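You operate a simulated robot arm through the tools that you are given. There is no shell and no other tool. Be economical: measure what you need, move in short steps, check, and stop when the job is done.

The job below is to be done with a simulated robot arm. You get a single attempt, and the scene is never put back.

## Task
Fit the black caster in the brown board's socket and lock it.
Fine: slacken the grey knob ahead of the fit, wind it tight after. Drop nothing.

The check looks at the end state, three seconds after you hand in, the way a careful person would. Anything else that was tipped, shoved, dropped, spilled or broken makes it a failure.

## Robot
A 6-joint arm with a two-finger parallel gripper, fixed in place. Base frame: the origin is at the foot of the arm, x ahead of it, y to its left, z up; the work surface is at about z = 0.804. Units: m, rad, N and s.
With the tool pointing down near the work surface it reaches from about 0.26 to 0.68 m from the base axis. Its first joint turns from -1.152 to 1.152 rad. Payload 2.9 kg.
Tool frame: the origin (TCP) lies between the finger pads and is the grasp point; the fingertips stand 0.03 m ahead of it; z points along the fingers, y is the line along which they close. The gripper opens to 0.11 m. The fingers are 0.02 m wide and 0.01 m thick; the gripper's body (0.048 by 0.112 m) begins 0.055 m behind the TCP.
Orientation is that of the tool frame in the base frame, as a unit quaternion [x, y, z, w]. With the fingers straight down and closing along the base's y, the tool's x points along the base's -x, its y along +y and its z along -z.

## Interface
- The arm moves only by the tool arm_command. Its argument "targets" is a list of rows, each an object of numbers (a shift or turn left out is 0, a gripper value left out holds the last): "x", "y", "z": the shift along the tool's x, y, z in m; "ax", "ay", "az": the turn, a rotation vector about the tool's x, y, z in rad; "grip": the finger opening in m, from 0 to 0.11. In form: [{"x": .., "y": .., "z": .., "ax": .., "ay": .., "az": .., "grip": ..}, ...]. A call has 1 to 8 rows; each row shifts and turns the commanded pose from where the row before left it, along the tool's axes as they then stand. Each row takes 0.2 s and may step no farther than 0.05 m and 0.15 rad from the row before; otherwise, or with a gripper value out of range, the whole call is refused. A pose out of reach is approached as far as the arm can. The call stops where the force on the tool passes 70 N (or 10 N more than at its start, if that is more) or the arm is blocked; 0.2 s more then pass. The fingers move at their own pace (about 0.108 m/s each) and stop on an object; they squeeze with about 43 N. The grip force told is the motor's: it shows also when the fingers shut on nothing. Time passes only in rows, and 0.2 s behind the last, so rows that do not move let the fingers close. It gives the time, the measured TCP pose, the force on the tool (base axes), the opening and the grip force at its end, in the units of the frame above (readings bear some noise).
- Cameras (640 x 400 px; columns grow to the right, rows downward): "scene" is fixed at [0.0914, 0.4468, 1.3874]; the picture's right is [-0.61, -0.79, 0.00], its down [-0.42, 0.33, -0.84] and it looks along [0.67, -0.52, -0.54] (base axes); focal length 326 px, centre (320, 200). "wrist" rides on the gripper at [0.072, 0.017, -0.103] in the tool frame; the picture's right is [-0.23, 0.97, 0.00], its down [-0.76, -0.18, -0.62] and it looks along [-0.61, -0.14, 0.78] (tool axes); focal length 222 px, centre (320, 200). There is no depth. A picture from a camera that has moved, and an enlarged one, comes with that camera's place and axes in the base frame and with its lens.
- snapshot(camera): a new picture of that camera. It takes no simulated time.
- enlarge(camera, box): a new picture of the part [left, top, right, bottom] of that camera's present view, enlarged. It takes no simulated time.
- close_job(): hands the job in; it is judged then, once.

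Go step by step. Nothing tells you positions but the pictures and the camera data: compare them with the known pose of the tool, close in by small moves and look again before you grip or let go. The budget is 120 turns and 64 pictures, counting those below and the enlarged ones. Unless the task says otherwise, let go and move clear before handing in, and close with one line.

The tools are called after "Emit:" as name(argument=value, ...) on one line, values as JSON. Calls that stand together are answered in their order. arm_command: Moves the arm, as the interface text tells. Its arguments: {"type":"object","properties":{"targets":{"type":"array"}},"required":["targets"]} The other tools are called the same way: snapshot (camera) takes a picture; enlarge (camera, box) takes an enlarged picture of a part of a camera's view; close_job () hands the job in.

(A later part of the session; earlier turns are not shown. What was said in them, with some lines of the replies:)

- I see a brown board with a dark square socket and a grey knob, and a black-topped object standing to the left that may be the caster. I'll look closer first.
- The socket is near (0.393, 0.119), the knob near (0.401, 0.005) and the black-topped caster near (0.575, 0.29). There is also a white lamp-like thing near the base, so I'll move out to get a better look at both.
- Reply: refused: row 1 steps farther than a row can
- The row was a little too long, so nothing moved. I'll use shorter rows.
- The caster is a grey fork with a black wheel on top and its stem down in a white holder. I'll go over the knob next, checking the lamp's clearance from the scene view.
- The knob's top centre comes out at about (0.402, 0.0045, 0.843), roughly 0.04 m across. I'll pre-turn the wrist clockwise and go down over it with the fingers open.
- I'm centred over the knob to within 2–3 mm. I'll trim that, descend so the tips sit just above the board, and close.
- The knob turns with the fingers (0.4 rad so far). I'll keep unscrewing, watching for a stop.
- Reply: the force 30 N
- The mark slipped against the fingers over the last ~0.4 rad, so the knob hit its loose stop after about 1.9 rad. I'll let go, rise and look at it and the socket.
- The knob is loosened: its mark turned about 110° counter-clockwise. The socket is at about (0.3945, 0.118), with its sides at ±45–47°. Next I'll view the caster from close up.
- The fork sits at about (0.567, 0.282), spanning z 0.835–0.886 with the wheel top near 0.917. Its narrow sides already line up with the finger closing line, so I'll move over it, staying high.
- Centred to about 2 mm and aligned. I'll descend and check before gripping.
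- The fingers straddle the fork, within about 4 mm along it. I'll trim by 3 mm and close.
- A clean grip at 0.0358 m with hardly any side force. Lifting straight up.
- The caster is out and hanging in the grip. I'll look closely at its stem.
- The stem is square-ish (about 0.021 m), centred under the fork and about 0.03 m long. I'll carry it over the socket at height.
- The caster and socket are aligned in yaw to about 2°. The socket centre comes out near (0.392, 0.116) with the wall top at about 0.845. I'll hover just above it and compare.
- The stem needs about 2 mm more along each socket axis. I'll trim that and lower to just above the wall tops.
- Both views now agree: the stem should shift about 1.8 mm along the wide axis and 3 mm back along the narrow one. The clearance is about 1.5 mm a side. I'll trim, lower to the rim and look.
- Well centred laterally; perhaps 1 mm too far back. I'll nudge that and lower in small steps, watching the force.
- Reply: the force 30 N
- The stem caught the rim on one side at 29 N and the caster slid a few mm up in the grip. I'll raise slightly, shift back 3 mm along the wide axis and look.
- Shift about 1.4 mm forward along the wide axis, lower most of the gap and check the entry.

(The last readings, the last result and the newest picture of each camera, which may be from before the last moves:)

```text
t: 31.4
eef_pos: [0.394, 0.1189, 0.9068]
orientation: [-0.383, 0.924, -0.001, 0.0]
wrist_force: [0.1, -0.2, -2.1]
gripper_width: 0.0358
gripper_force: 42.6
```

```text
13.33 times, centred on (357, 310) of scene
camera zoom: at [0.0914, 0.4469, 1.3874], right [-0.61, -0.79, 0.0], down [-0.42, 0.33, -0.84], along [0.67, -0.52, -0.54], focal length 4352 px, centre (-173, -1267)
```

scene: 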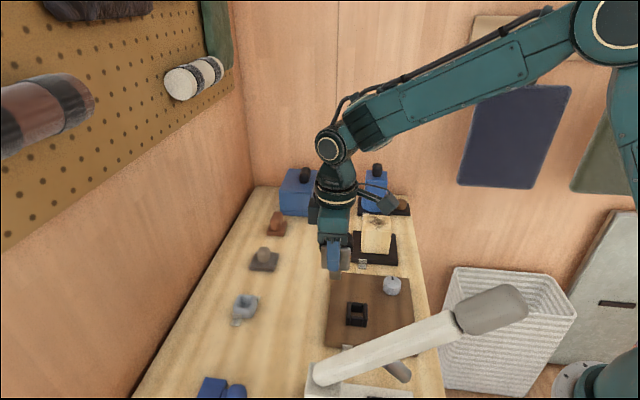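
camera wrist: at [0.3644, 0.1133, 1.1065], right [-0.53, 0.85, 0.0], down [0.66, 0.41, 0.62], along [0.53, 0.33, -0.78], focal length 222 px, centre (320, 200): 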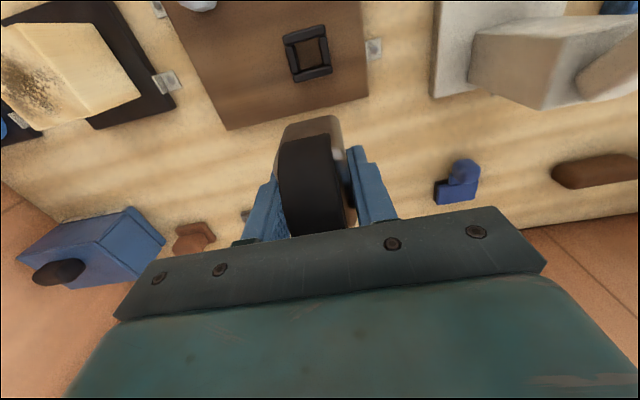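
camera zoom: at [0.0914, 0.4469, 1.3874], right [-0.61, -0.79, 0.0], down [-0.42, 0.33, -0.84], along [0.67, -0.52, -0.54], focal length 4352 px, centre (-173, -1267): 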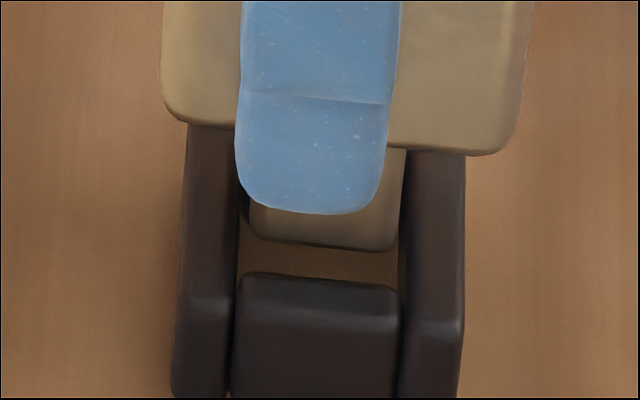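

Emit:
arm_command(targets=[{"x": -0.0008}, {}, {"z": 0.003}, {"z": 0.003}, {}, {}])

Emit:
enlarge(camera="scene", box=[342, 295, 372, 325])

```text
t: 32.8
eef_pos: [0.3946, 0.1205, 0.9014]
orientation: [-0.382, 0.924, 0.001, 0.0]
wrist_force: [0.4, 0.9, -1.9]
gripper_width: 0.0356
gripper_force: 43.2
```

```text
13.33 times, centred on (357, 310) of scene
camera zoom: at [0.0914, 0.4469, 1.3874], right [-0.61, -0.79, 0.0], down [-0.42, 0.33, -0.84], along [0.67, -0.52, -0.54], focal length 4352 px, centre (-173, -1267)
```

zoom: 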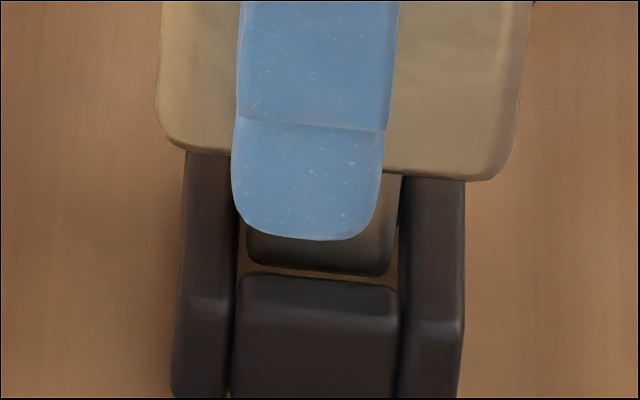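

Free and centred with the stem right at the mouth. I'll keep lowering gently.

Emit:
arm_command(targets=[{"z": 0.003}, {"z": 0.003}, {"z": 0.003}, {}])

Emit:
enlarge(camera="scene", box=[342, 295, 372, 325])

```text
t: 33.8
eef_pos: [0.3962, 0.1206, 0.8921]
orientation: [-0.382, 0.924, 0.0, 0.0]
wrist_force: [0.4, -1.3, -1.6]
gripper_width: 0.0358
gripper_force: 43.2
```

```text
13.33 times, centred on (357, 310) of scene
camera zoom: at [0.0914, 0.4469, 1.3874], right [-0.61, -0.79, 0.0], down [-0.42, 0.33, -0.84], along [0.67, -0.52, -0.54], focal length 4352 px, centre (-173, -1267)
```

zoom: 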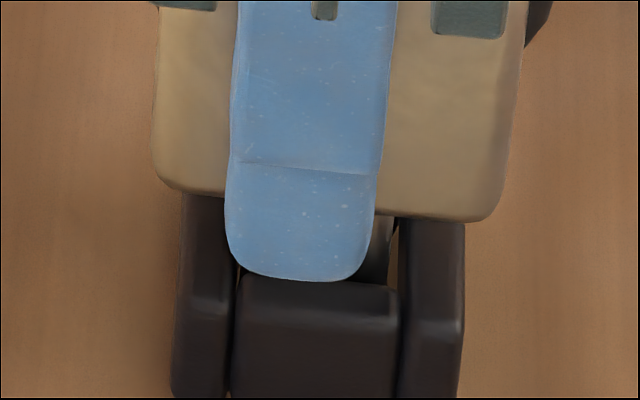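

The stem has entered freely. I'll keep lowering until it seats.

Emit:
arm_command(targets=[{"z": 0.003}, {"z": 0.003}, {"z": 0.003}, {}])

```text
t: 34.8
eef_pos: [0.3952, 0.1193, 0.8843]
orientation: [-0.383, 0.924, 0.0, 0.0]
wrist_force: [-0.7, -0.7, -2.8]
gripper_width: 0.0356
gripper_force: 43.1
```

Emit:
arm_command(targets=[{"z": 0.003}, {"z": 0.003}, {}])

Emit:
enlarge(camera="scene", box=[335, 280, 380, 325])

```text
t: 35.6
eef_pos: [0.3957, 0.1197, 0.8792]
orientation: [-0.383, 0.924, -0.001, 0.001]
wrist_force: [-3.8, 0.2, 27.6]
gripper_width: 0.036
gripper_force: 42.9
```

```text
8.89 times, centred on (358, 302) of scene
camera zoom: at [0.0909, 0.4468, 1.3875], right [-0.61, -0.79, 0.0], down [-0.42, 0.33, -0.84], along [0.67, -0.52, -0.54], focal length 2902 px, centre (-13, -711)
```

zoom: 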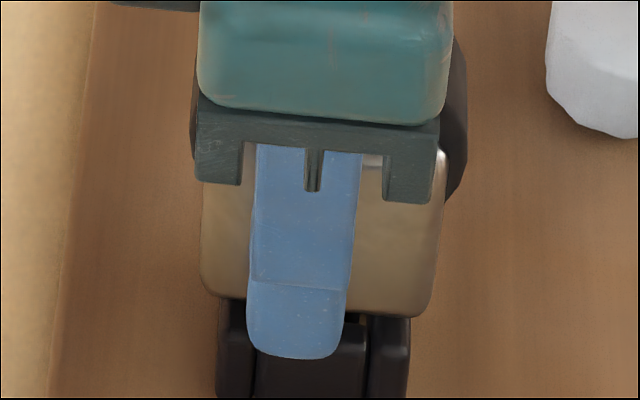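

Contact at 27 N with the stem down to about board level, so it looks seated. I'll ease off, release and check.

Emit:
arm_command(targets=[{"z": -0.0015}, {"grip": 0.05}, {"grip": 0.08}, {"grip": 0.1}, {"z": -0.02}, {"z": -0.04}, {"z": -0.04}, {}])

Emit:
enlarge(camera="scene", box=[330, 260, 390, 330])

Emit:
enlarge(camera="wrist", box=[220, 30, 420, 180])

```text
t: 37.4
eef_pos: [0.3955, 0.1203, 0.9789]
orientation: [-0.381, 0.924, 0.0, 0.0]
wrist_force: [-0.2, 0.0, -1.0]
gripper_width: 0.1
gripper_force: 0.0
```

```text
5.71 times, centred on (360, 295) of scene
camera zoom: at [0.0913, 0.4468, 1.3874], right [-0.61, -0.79, 0.0], down [-0.42, 0.33, -0.84], along [0.67, -0.52, -0.54], focal length 1865 px, centre (91, -343)
```

zoom: 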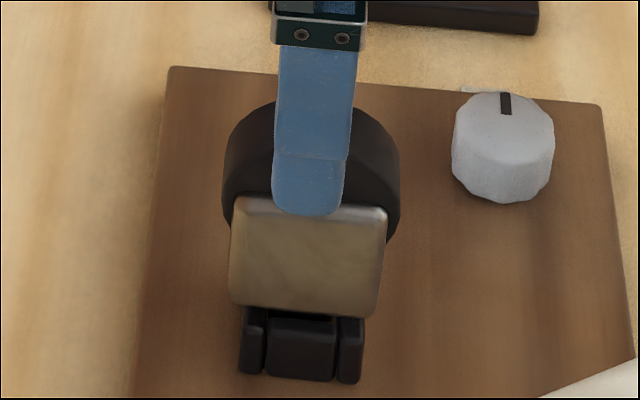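

```text
2.67 times, centred on (320, 105) of wrist
camera zoom: at [0.3322, 0.0809, 1.0824], right [-0.53, 0.85, 0.0], down [0.66, 0.41, 0.62], along [0.53, 0.33, -0.78], focal length 592 px, centre (320, 453)
```

zoom: 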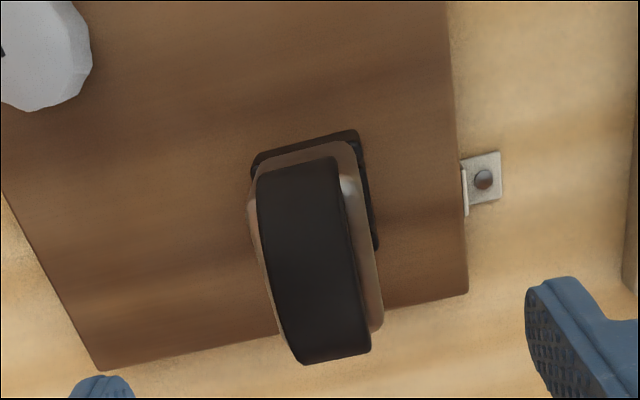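

The caster stands upright in the socket. I'll push gently on the wheel top with closed fingers to make sure it is bottomed.

Emit:
arm_command(targets=[{"x": 0.002, "grip": 0.0}, {}, {}, {}, {"z": 0.008}, {"z": 0.004}, {}])

Emit:
arm_command(targets=[{"z": 0.003}, {"z": 0.002}, {}])

```text
t: 39.0
eef_pos: [0.3938, 0.1177, 0.9666]
orientation: [-0.382, 0.924, 0.0, -0.001]
wrist_force: [0.4, -0.2, 0.4]
gripper_width: 0.0001
gripper_force: 37.9
```

```text
t: 39.8
eef_pos: [0.3947, 0.118, 0.9621]
orientation: [-0.382, 0.924, 0.0, 0.0]
wrist_force: [-0.5, 0.8, -0.4]
gripper_width: 0.0
gripper_force: 37.5
```

Emit:
arm_command(targets=[{"z": 0.003}, {"z": 0.003}, {}])

```text
t: 40.6
eef_pos: [0.3948, 0.1182, 0.9575]
orientation: [-0.382, 0.924, 0.0, 0.003]
wrist_force: [-5.6, -2.8, 40.2]
gripper_width: 0.0
gripper_force: 37.6
```

Solid at 40 N with hardly any movement, so the caster is fully seated. Now I'll rise, open and go back over the knob.

Emit:
arm_command(targets=[{"z": -0.03}, {"z": -0.04, "grip": 0.11}, {"x": 0.0253, "y": -0.0284}, {"x": 0.0253, "y": -0.0284}, {"x": 0.0253, "y": -0.0284}, {"az": -0.14}, {"az": -0.14}, {"az": -0.14}])

Emit:
arm_command(targets=[{"az": -0.14}, {"z": 0.04}, {"z": 0.04}, {}])

Emit:
snapshot(camera="wrist")

```text
t: 42.4
eef_pos: [0.4003, 0.0053, 1.0261]
orientation: [-0.567, 0.823, 0.001, 0.0]
wrist_force: [1.0, 0.3, 0.4]
gripper_width: 0.1098
gripper_force: 0.0
```

```text
t: 43.4
eef_pos: [0.399, 0.0053, 0.9452]
orientation: [-0.622, 0.783, 0.0, 0.001]
wrist_force: [-1.0, -0.8, 0.0]
gripper_width: 0.1101
gripper_force: 0.0
```

```text
10 pictures are left
camera wrist: at [0.3656, -0.0616, 1.0479], right [-0.9, 0.44, 0.0], down [0.34, 0.7, 0.62], along [0.27, 0.56, -0.78], focal length 222 px, centre (320, 200)
```

wrist: 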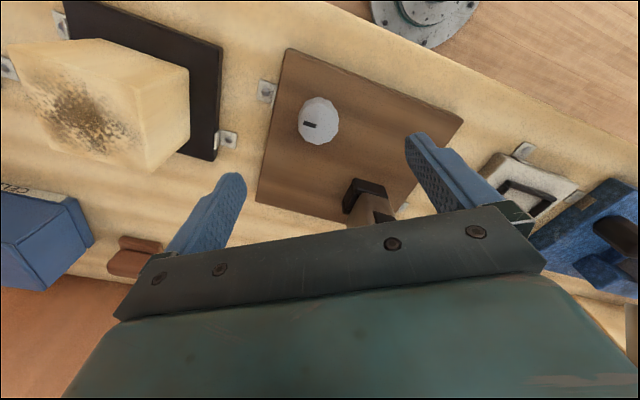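

Over the knob now. I'll descend, grip it and turn clockwise.

Emit:
arm_command(targets=[{"x": 0.0015, "z": 0.03}, {"z": 0.03}, {"z": 0.03}, {"grip": 0.06}, {"grip": 0.03}, {"grip": 0.03}, {"grip": 0.02}, {}])

```text
t: 45.2
eef_pos: [0.3989, 0.004, 0.8573]
orientation: [-0.623, 0.782, 0.0, 0.0]
wrist_force: [6.9, -1.0, -16.1]
gripper_width: 0.0371
gripper_force: 45.0
```

Emit:
arm_command(targets=[{"az": 0.1}, {"az": 0.15}, {"az": 0.15}, {"az": 0.15}, {"az": 0.15}, {"az": 0.15}, {"az": 0.15}, {}])

Emit:
enlarge(camera="wrist", box=[160, 60, 480, 260])

```text
t: 47.0
eef_pos: [0.4004, 0.0051, 0.8564]
orientation: [-0.171, 0.985, 0.0, 0.0]
wrist_force: [-0.4, -2.4, 8.1]
gripper_width: 0.037
gripper_force: 45.0
```

```text
2.00 times, centred on (320, 160) of wrist
camera zoom: at [0.3261, -0.0045, 0.9592], right [-0.11, 0.99, 0.0], down [0.78, 0.09, 0.62], along [0.62, 0.07, -0.78], focal length 444 px, centre (320, 280)
```

zoom: 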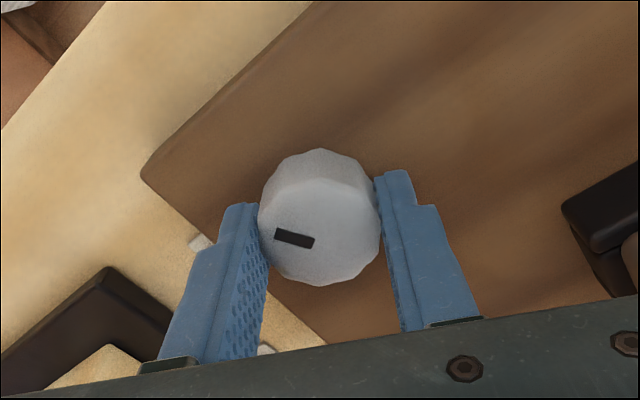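

The knob follows. I'll keep turning to the tight stop.

Emit:
arm_command(targets=[{"az": 0.15}, {"az": 0.15}, {"az": 0.15}, {"az": 0.15}, {"az": 0.15}, {"az": 0.1}, {}])

Emit:
enlarge(camera="wrist", box=[160, 60, 480, 260])

```text
t: 48.6
eef_pos: [0.4003, 0.0024, 0.8569]
orientation: [0.251, 0.968, 0.001, 0.002]
wrist_force: [-1.9, 1.9, 31.4]
gripper_width: 0.0369
gripper_force: 45.0
```

```text
2.00 times, centred on (320, 160) of wrist
camera zoom: at [0.3446, 0.0533, 0.959], right [0.67, 0.74, 0.0], down [0.58, -0.53, 0.62], along [0.46, -0.42, -0.78], focal length 444 px, centre (320, 280)
```

zoom: 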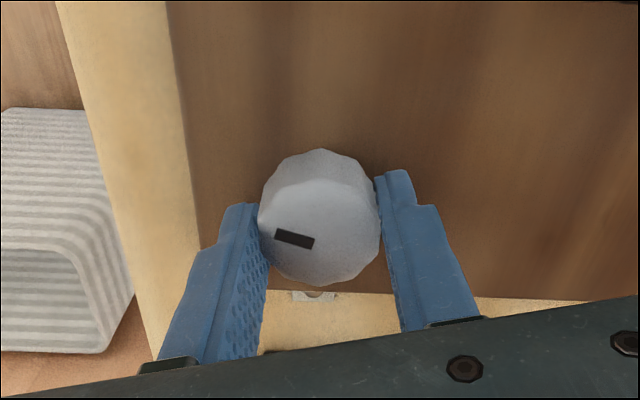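

Emit:
arm_command(targets=[{"z": -0.001, "az": 0.1}, {"az": 0.12}, {"az": 0.12}, {"az": 0.1}, {}])

Emit:
enlarge(camera="wrist", box=[160, 60, 480, 260])

```text
t: 49.8
eef_pos: [0.3993, 0.0049, 0.855]
orientation: [0.455, 0.89, 0.001, -0.001]
wrist_force: [4.2, 7.7, -8.0]
gripper_width: 0.0373
gripper_force: 45.3
```

```text
2.00 times, centred on (320, 160) of wrist
camera zoom: at [0.3707, 0.0726, 0.9588], right [0.92, 0.39, 0.0], down [0.3, -0.72, 0.62], along [0.24, -0.57, -0.78], focal length 444 px, centre (320, 280)
```

zoom: 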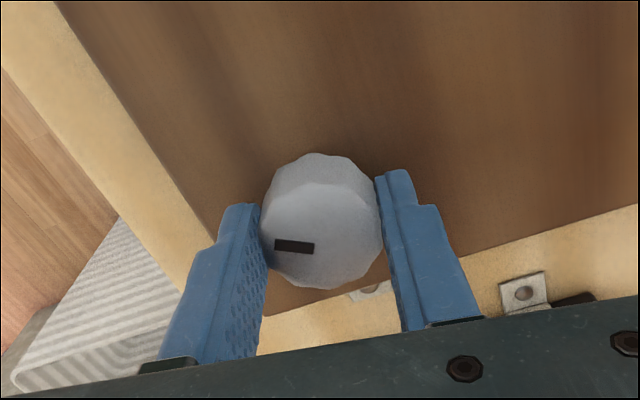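

The mark lagged by about 12°, so the tight stop looks reached, a little beyond the original tight position. One more short turn to confirm it is firm.

Emit:
arm_command(targets=[{"az": 0.1}, {"az": 0.1}, {}])

Emit:
enlarge(camera="wrist", box=[160, 60, 480, 260])

```text
t: 50.6
eef_pos: [0.4007, 0.0043, 0.8568]
orientation: [0.542, 0.84, 0.0, -0.001]
wrist_force: [6.8, 3.8, -9.3]
gripper_width: 0.037
gripper_force: 44.7
```

```text
2.00 times, centred on (320, 160) of wrist
camera zoom: at [0.3853, 0.0766, 0.9592], right [0.98, 0.19, 0.0], down [0.15, -0.77, 0.62], along [0.12, -0.61, -0.78], focal length 444 px, centre (320, 280)
```

zoom: 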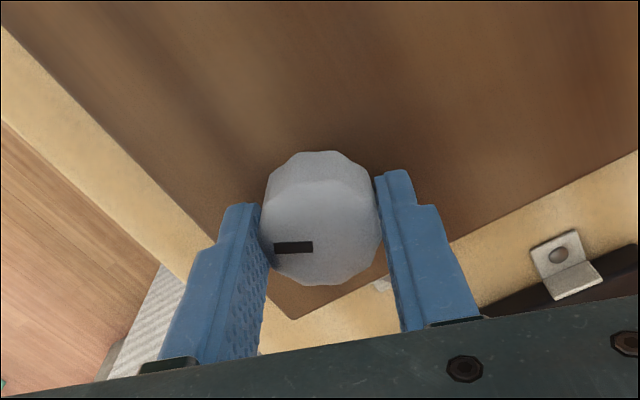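

It is still creeping tighter. I'll re-grip with the wrist turned back and wind further until the fingers clearly slip.

Emit:
arm_command(targets=[{"grip": 0.06}, {"grip": 0.08}, {"az": -0.15}, {"az": -0.15}, {"az": -0.15}, {"az": -0.15}, {"az": -0.15}, {"az": -0.15}])

Emit:
arm_command(targets=[{"az": -0.15}, {"az": -0.15, "z": 0.001}, {"grip": 0.05}, {"grip": 0.03}, {"grip": 0.02}, {}])

Emit:
enlarge(camera="wrist", box=[160, 60, 480, 260])

```text
t: 52.4
eef_pos: [0.4002, 0.0038, 0.8576]
orientation: [0.122, 0.993, 0.0, 0.0]
wrist_force: [-0.2, 0.5, 0.2]
gripper_width: 0.0803
gripper_force: 0.0
```

```text
t: 53.8
eef_pos: [0.399, 0.0031, 0.8559]
orientation: [-0.028, 1.0, 0.0, 0.001]
wrist_force: [0.4, 0.8, -1.1]
gripper_width: 0.0371
gripper_force: 45.3
```

```text
2.00 times, centred on (320, 160) of wrist
camera zoom: at [0.3267, 0.0166, 0.9586], right [0.17, 0.98, 0.0], down [0.77, -0.14, 0.62], along [0.61, -0.11, -0.78], focal length 444 px, centre (320, 280)
```

zoom: 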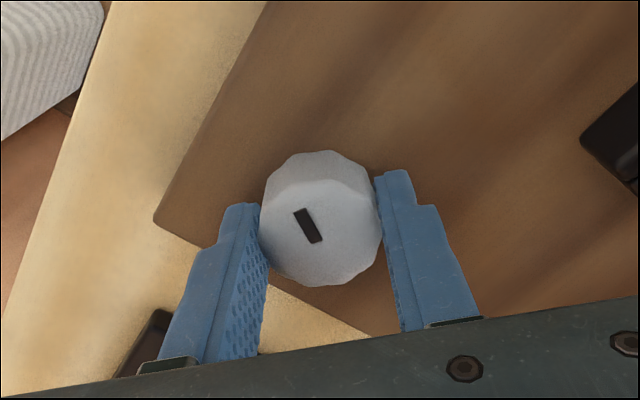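

Emit:
arm_command(targets=[{"az": 0.13}, {"az": 0.14}, {"az": 0.14}, {"az": 0.14}, {"az": 0.14}, {"az": 0.14}, {"az": 0.14}, {}])

Emit:
enlarge(camera="wrist", box=[160, 60, 480, 260])

```text
t: 55.6
eef_pos: [0.3995, 0.0026, 0.8543]
orientation: [0.443, 0.896, -0.001, 0.0]
wrist_force: [-1.2, -1.5, 2.3]
gripper_width: 0.0377
gripper_force: 44.9
```

```text
2.00 times, centred on (320, 160) of wrist
camera zoom: at [0.3694, 0.071, 0.9587], right [0.91, 0.41, 0.0], down [0.32, -0.71, 0.62], along [0.26, -0.57, -0.78], focal length 444 px, centre (320, 280)
```

zoom: 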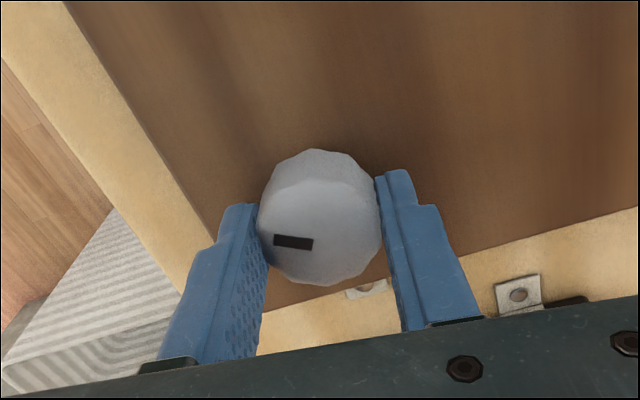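

Now the fingers slip all the way round (nearly the full 0.97 rad) while the knob stays put, so it is fully tight. I'll let go and rise clear.

Emit:
arm_command(targets=[{"grip": 0.06}, {"grip": 0.08}, {"grip": 0.08}, {"z": -0.03}, {"z": -0.04}, {"z": -0.05}, {"z": -0.05}, {}])

Emit:
enlarge(camera="scene", box=[310, 240, 430, 340])

Emit:
snapshot(camera="scene")

```text
t: 57.4
eef_pos: [0.399, 0.0045, 1.0257]
orientation: [0.442, 0.897, 0.001, 0.0]
wrist_force: [-0.4, 0.2, -0.6]
gripper_width: 0.0801
gripper_force: 0.0
```

```text
4.00 times, centred on (370, 290) of scene
camera zoom: at [0.0913, 0.4468, 1.3874], right [-0.61, -0.79, 0.0], down [-0.42, 0.33, -0.84], along [0.67, -0.52, -0.54], focal length 1306 px, centre (120, -160)
```

zoom: 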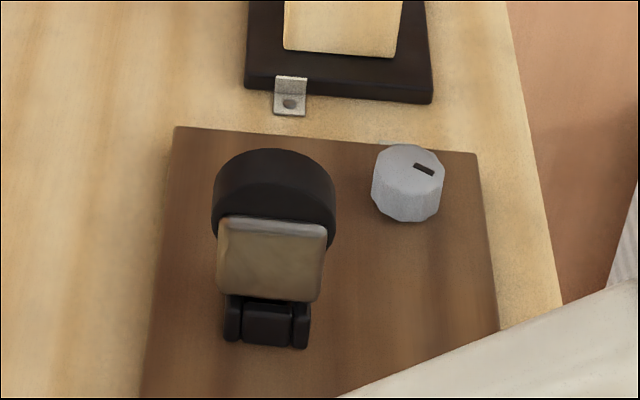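

```text
2 pictures are left
```

scene: 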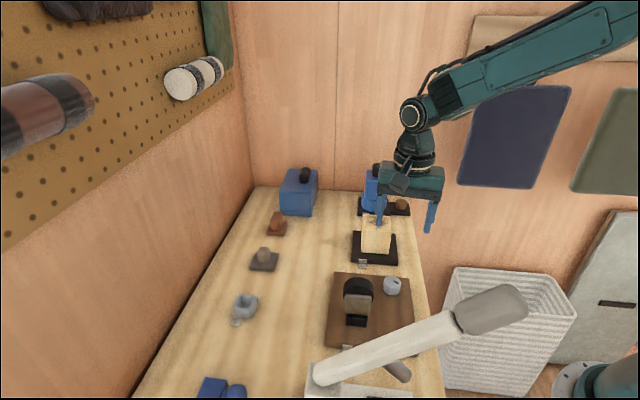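

The caster stands upright in the socket, the knob is tight slightly past its starting mark, and everything else is in place. The gripper is clear, so I'm handing in.

Emit:
close_job()

```text
The job is handed in.
```

The black caster is seated in the brown board's socket and locked: I slackened the grey knob before the fit and wound it back until it turned no further. Nothing was dropped or knocked over.
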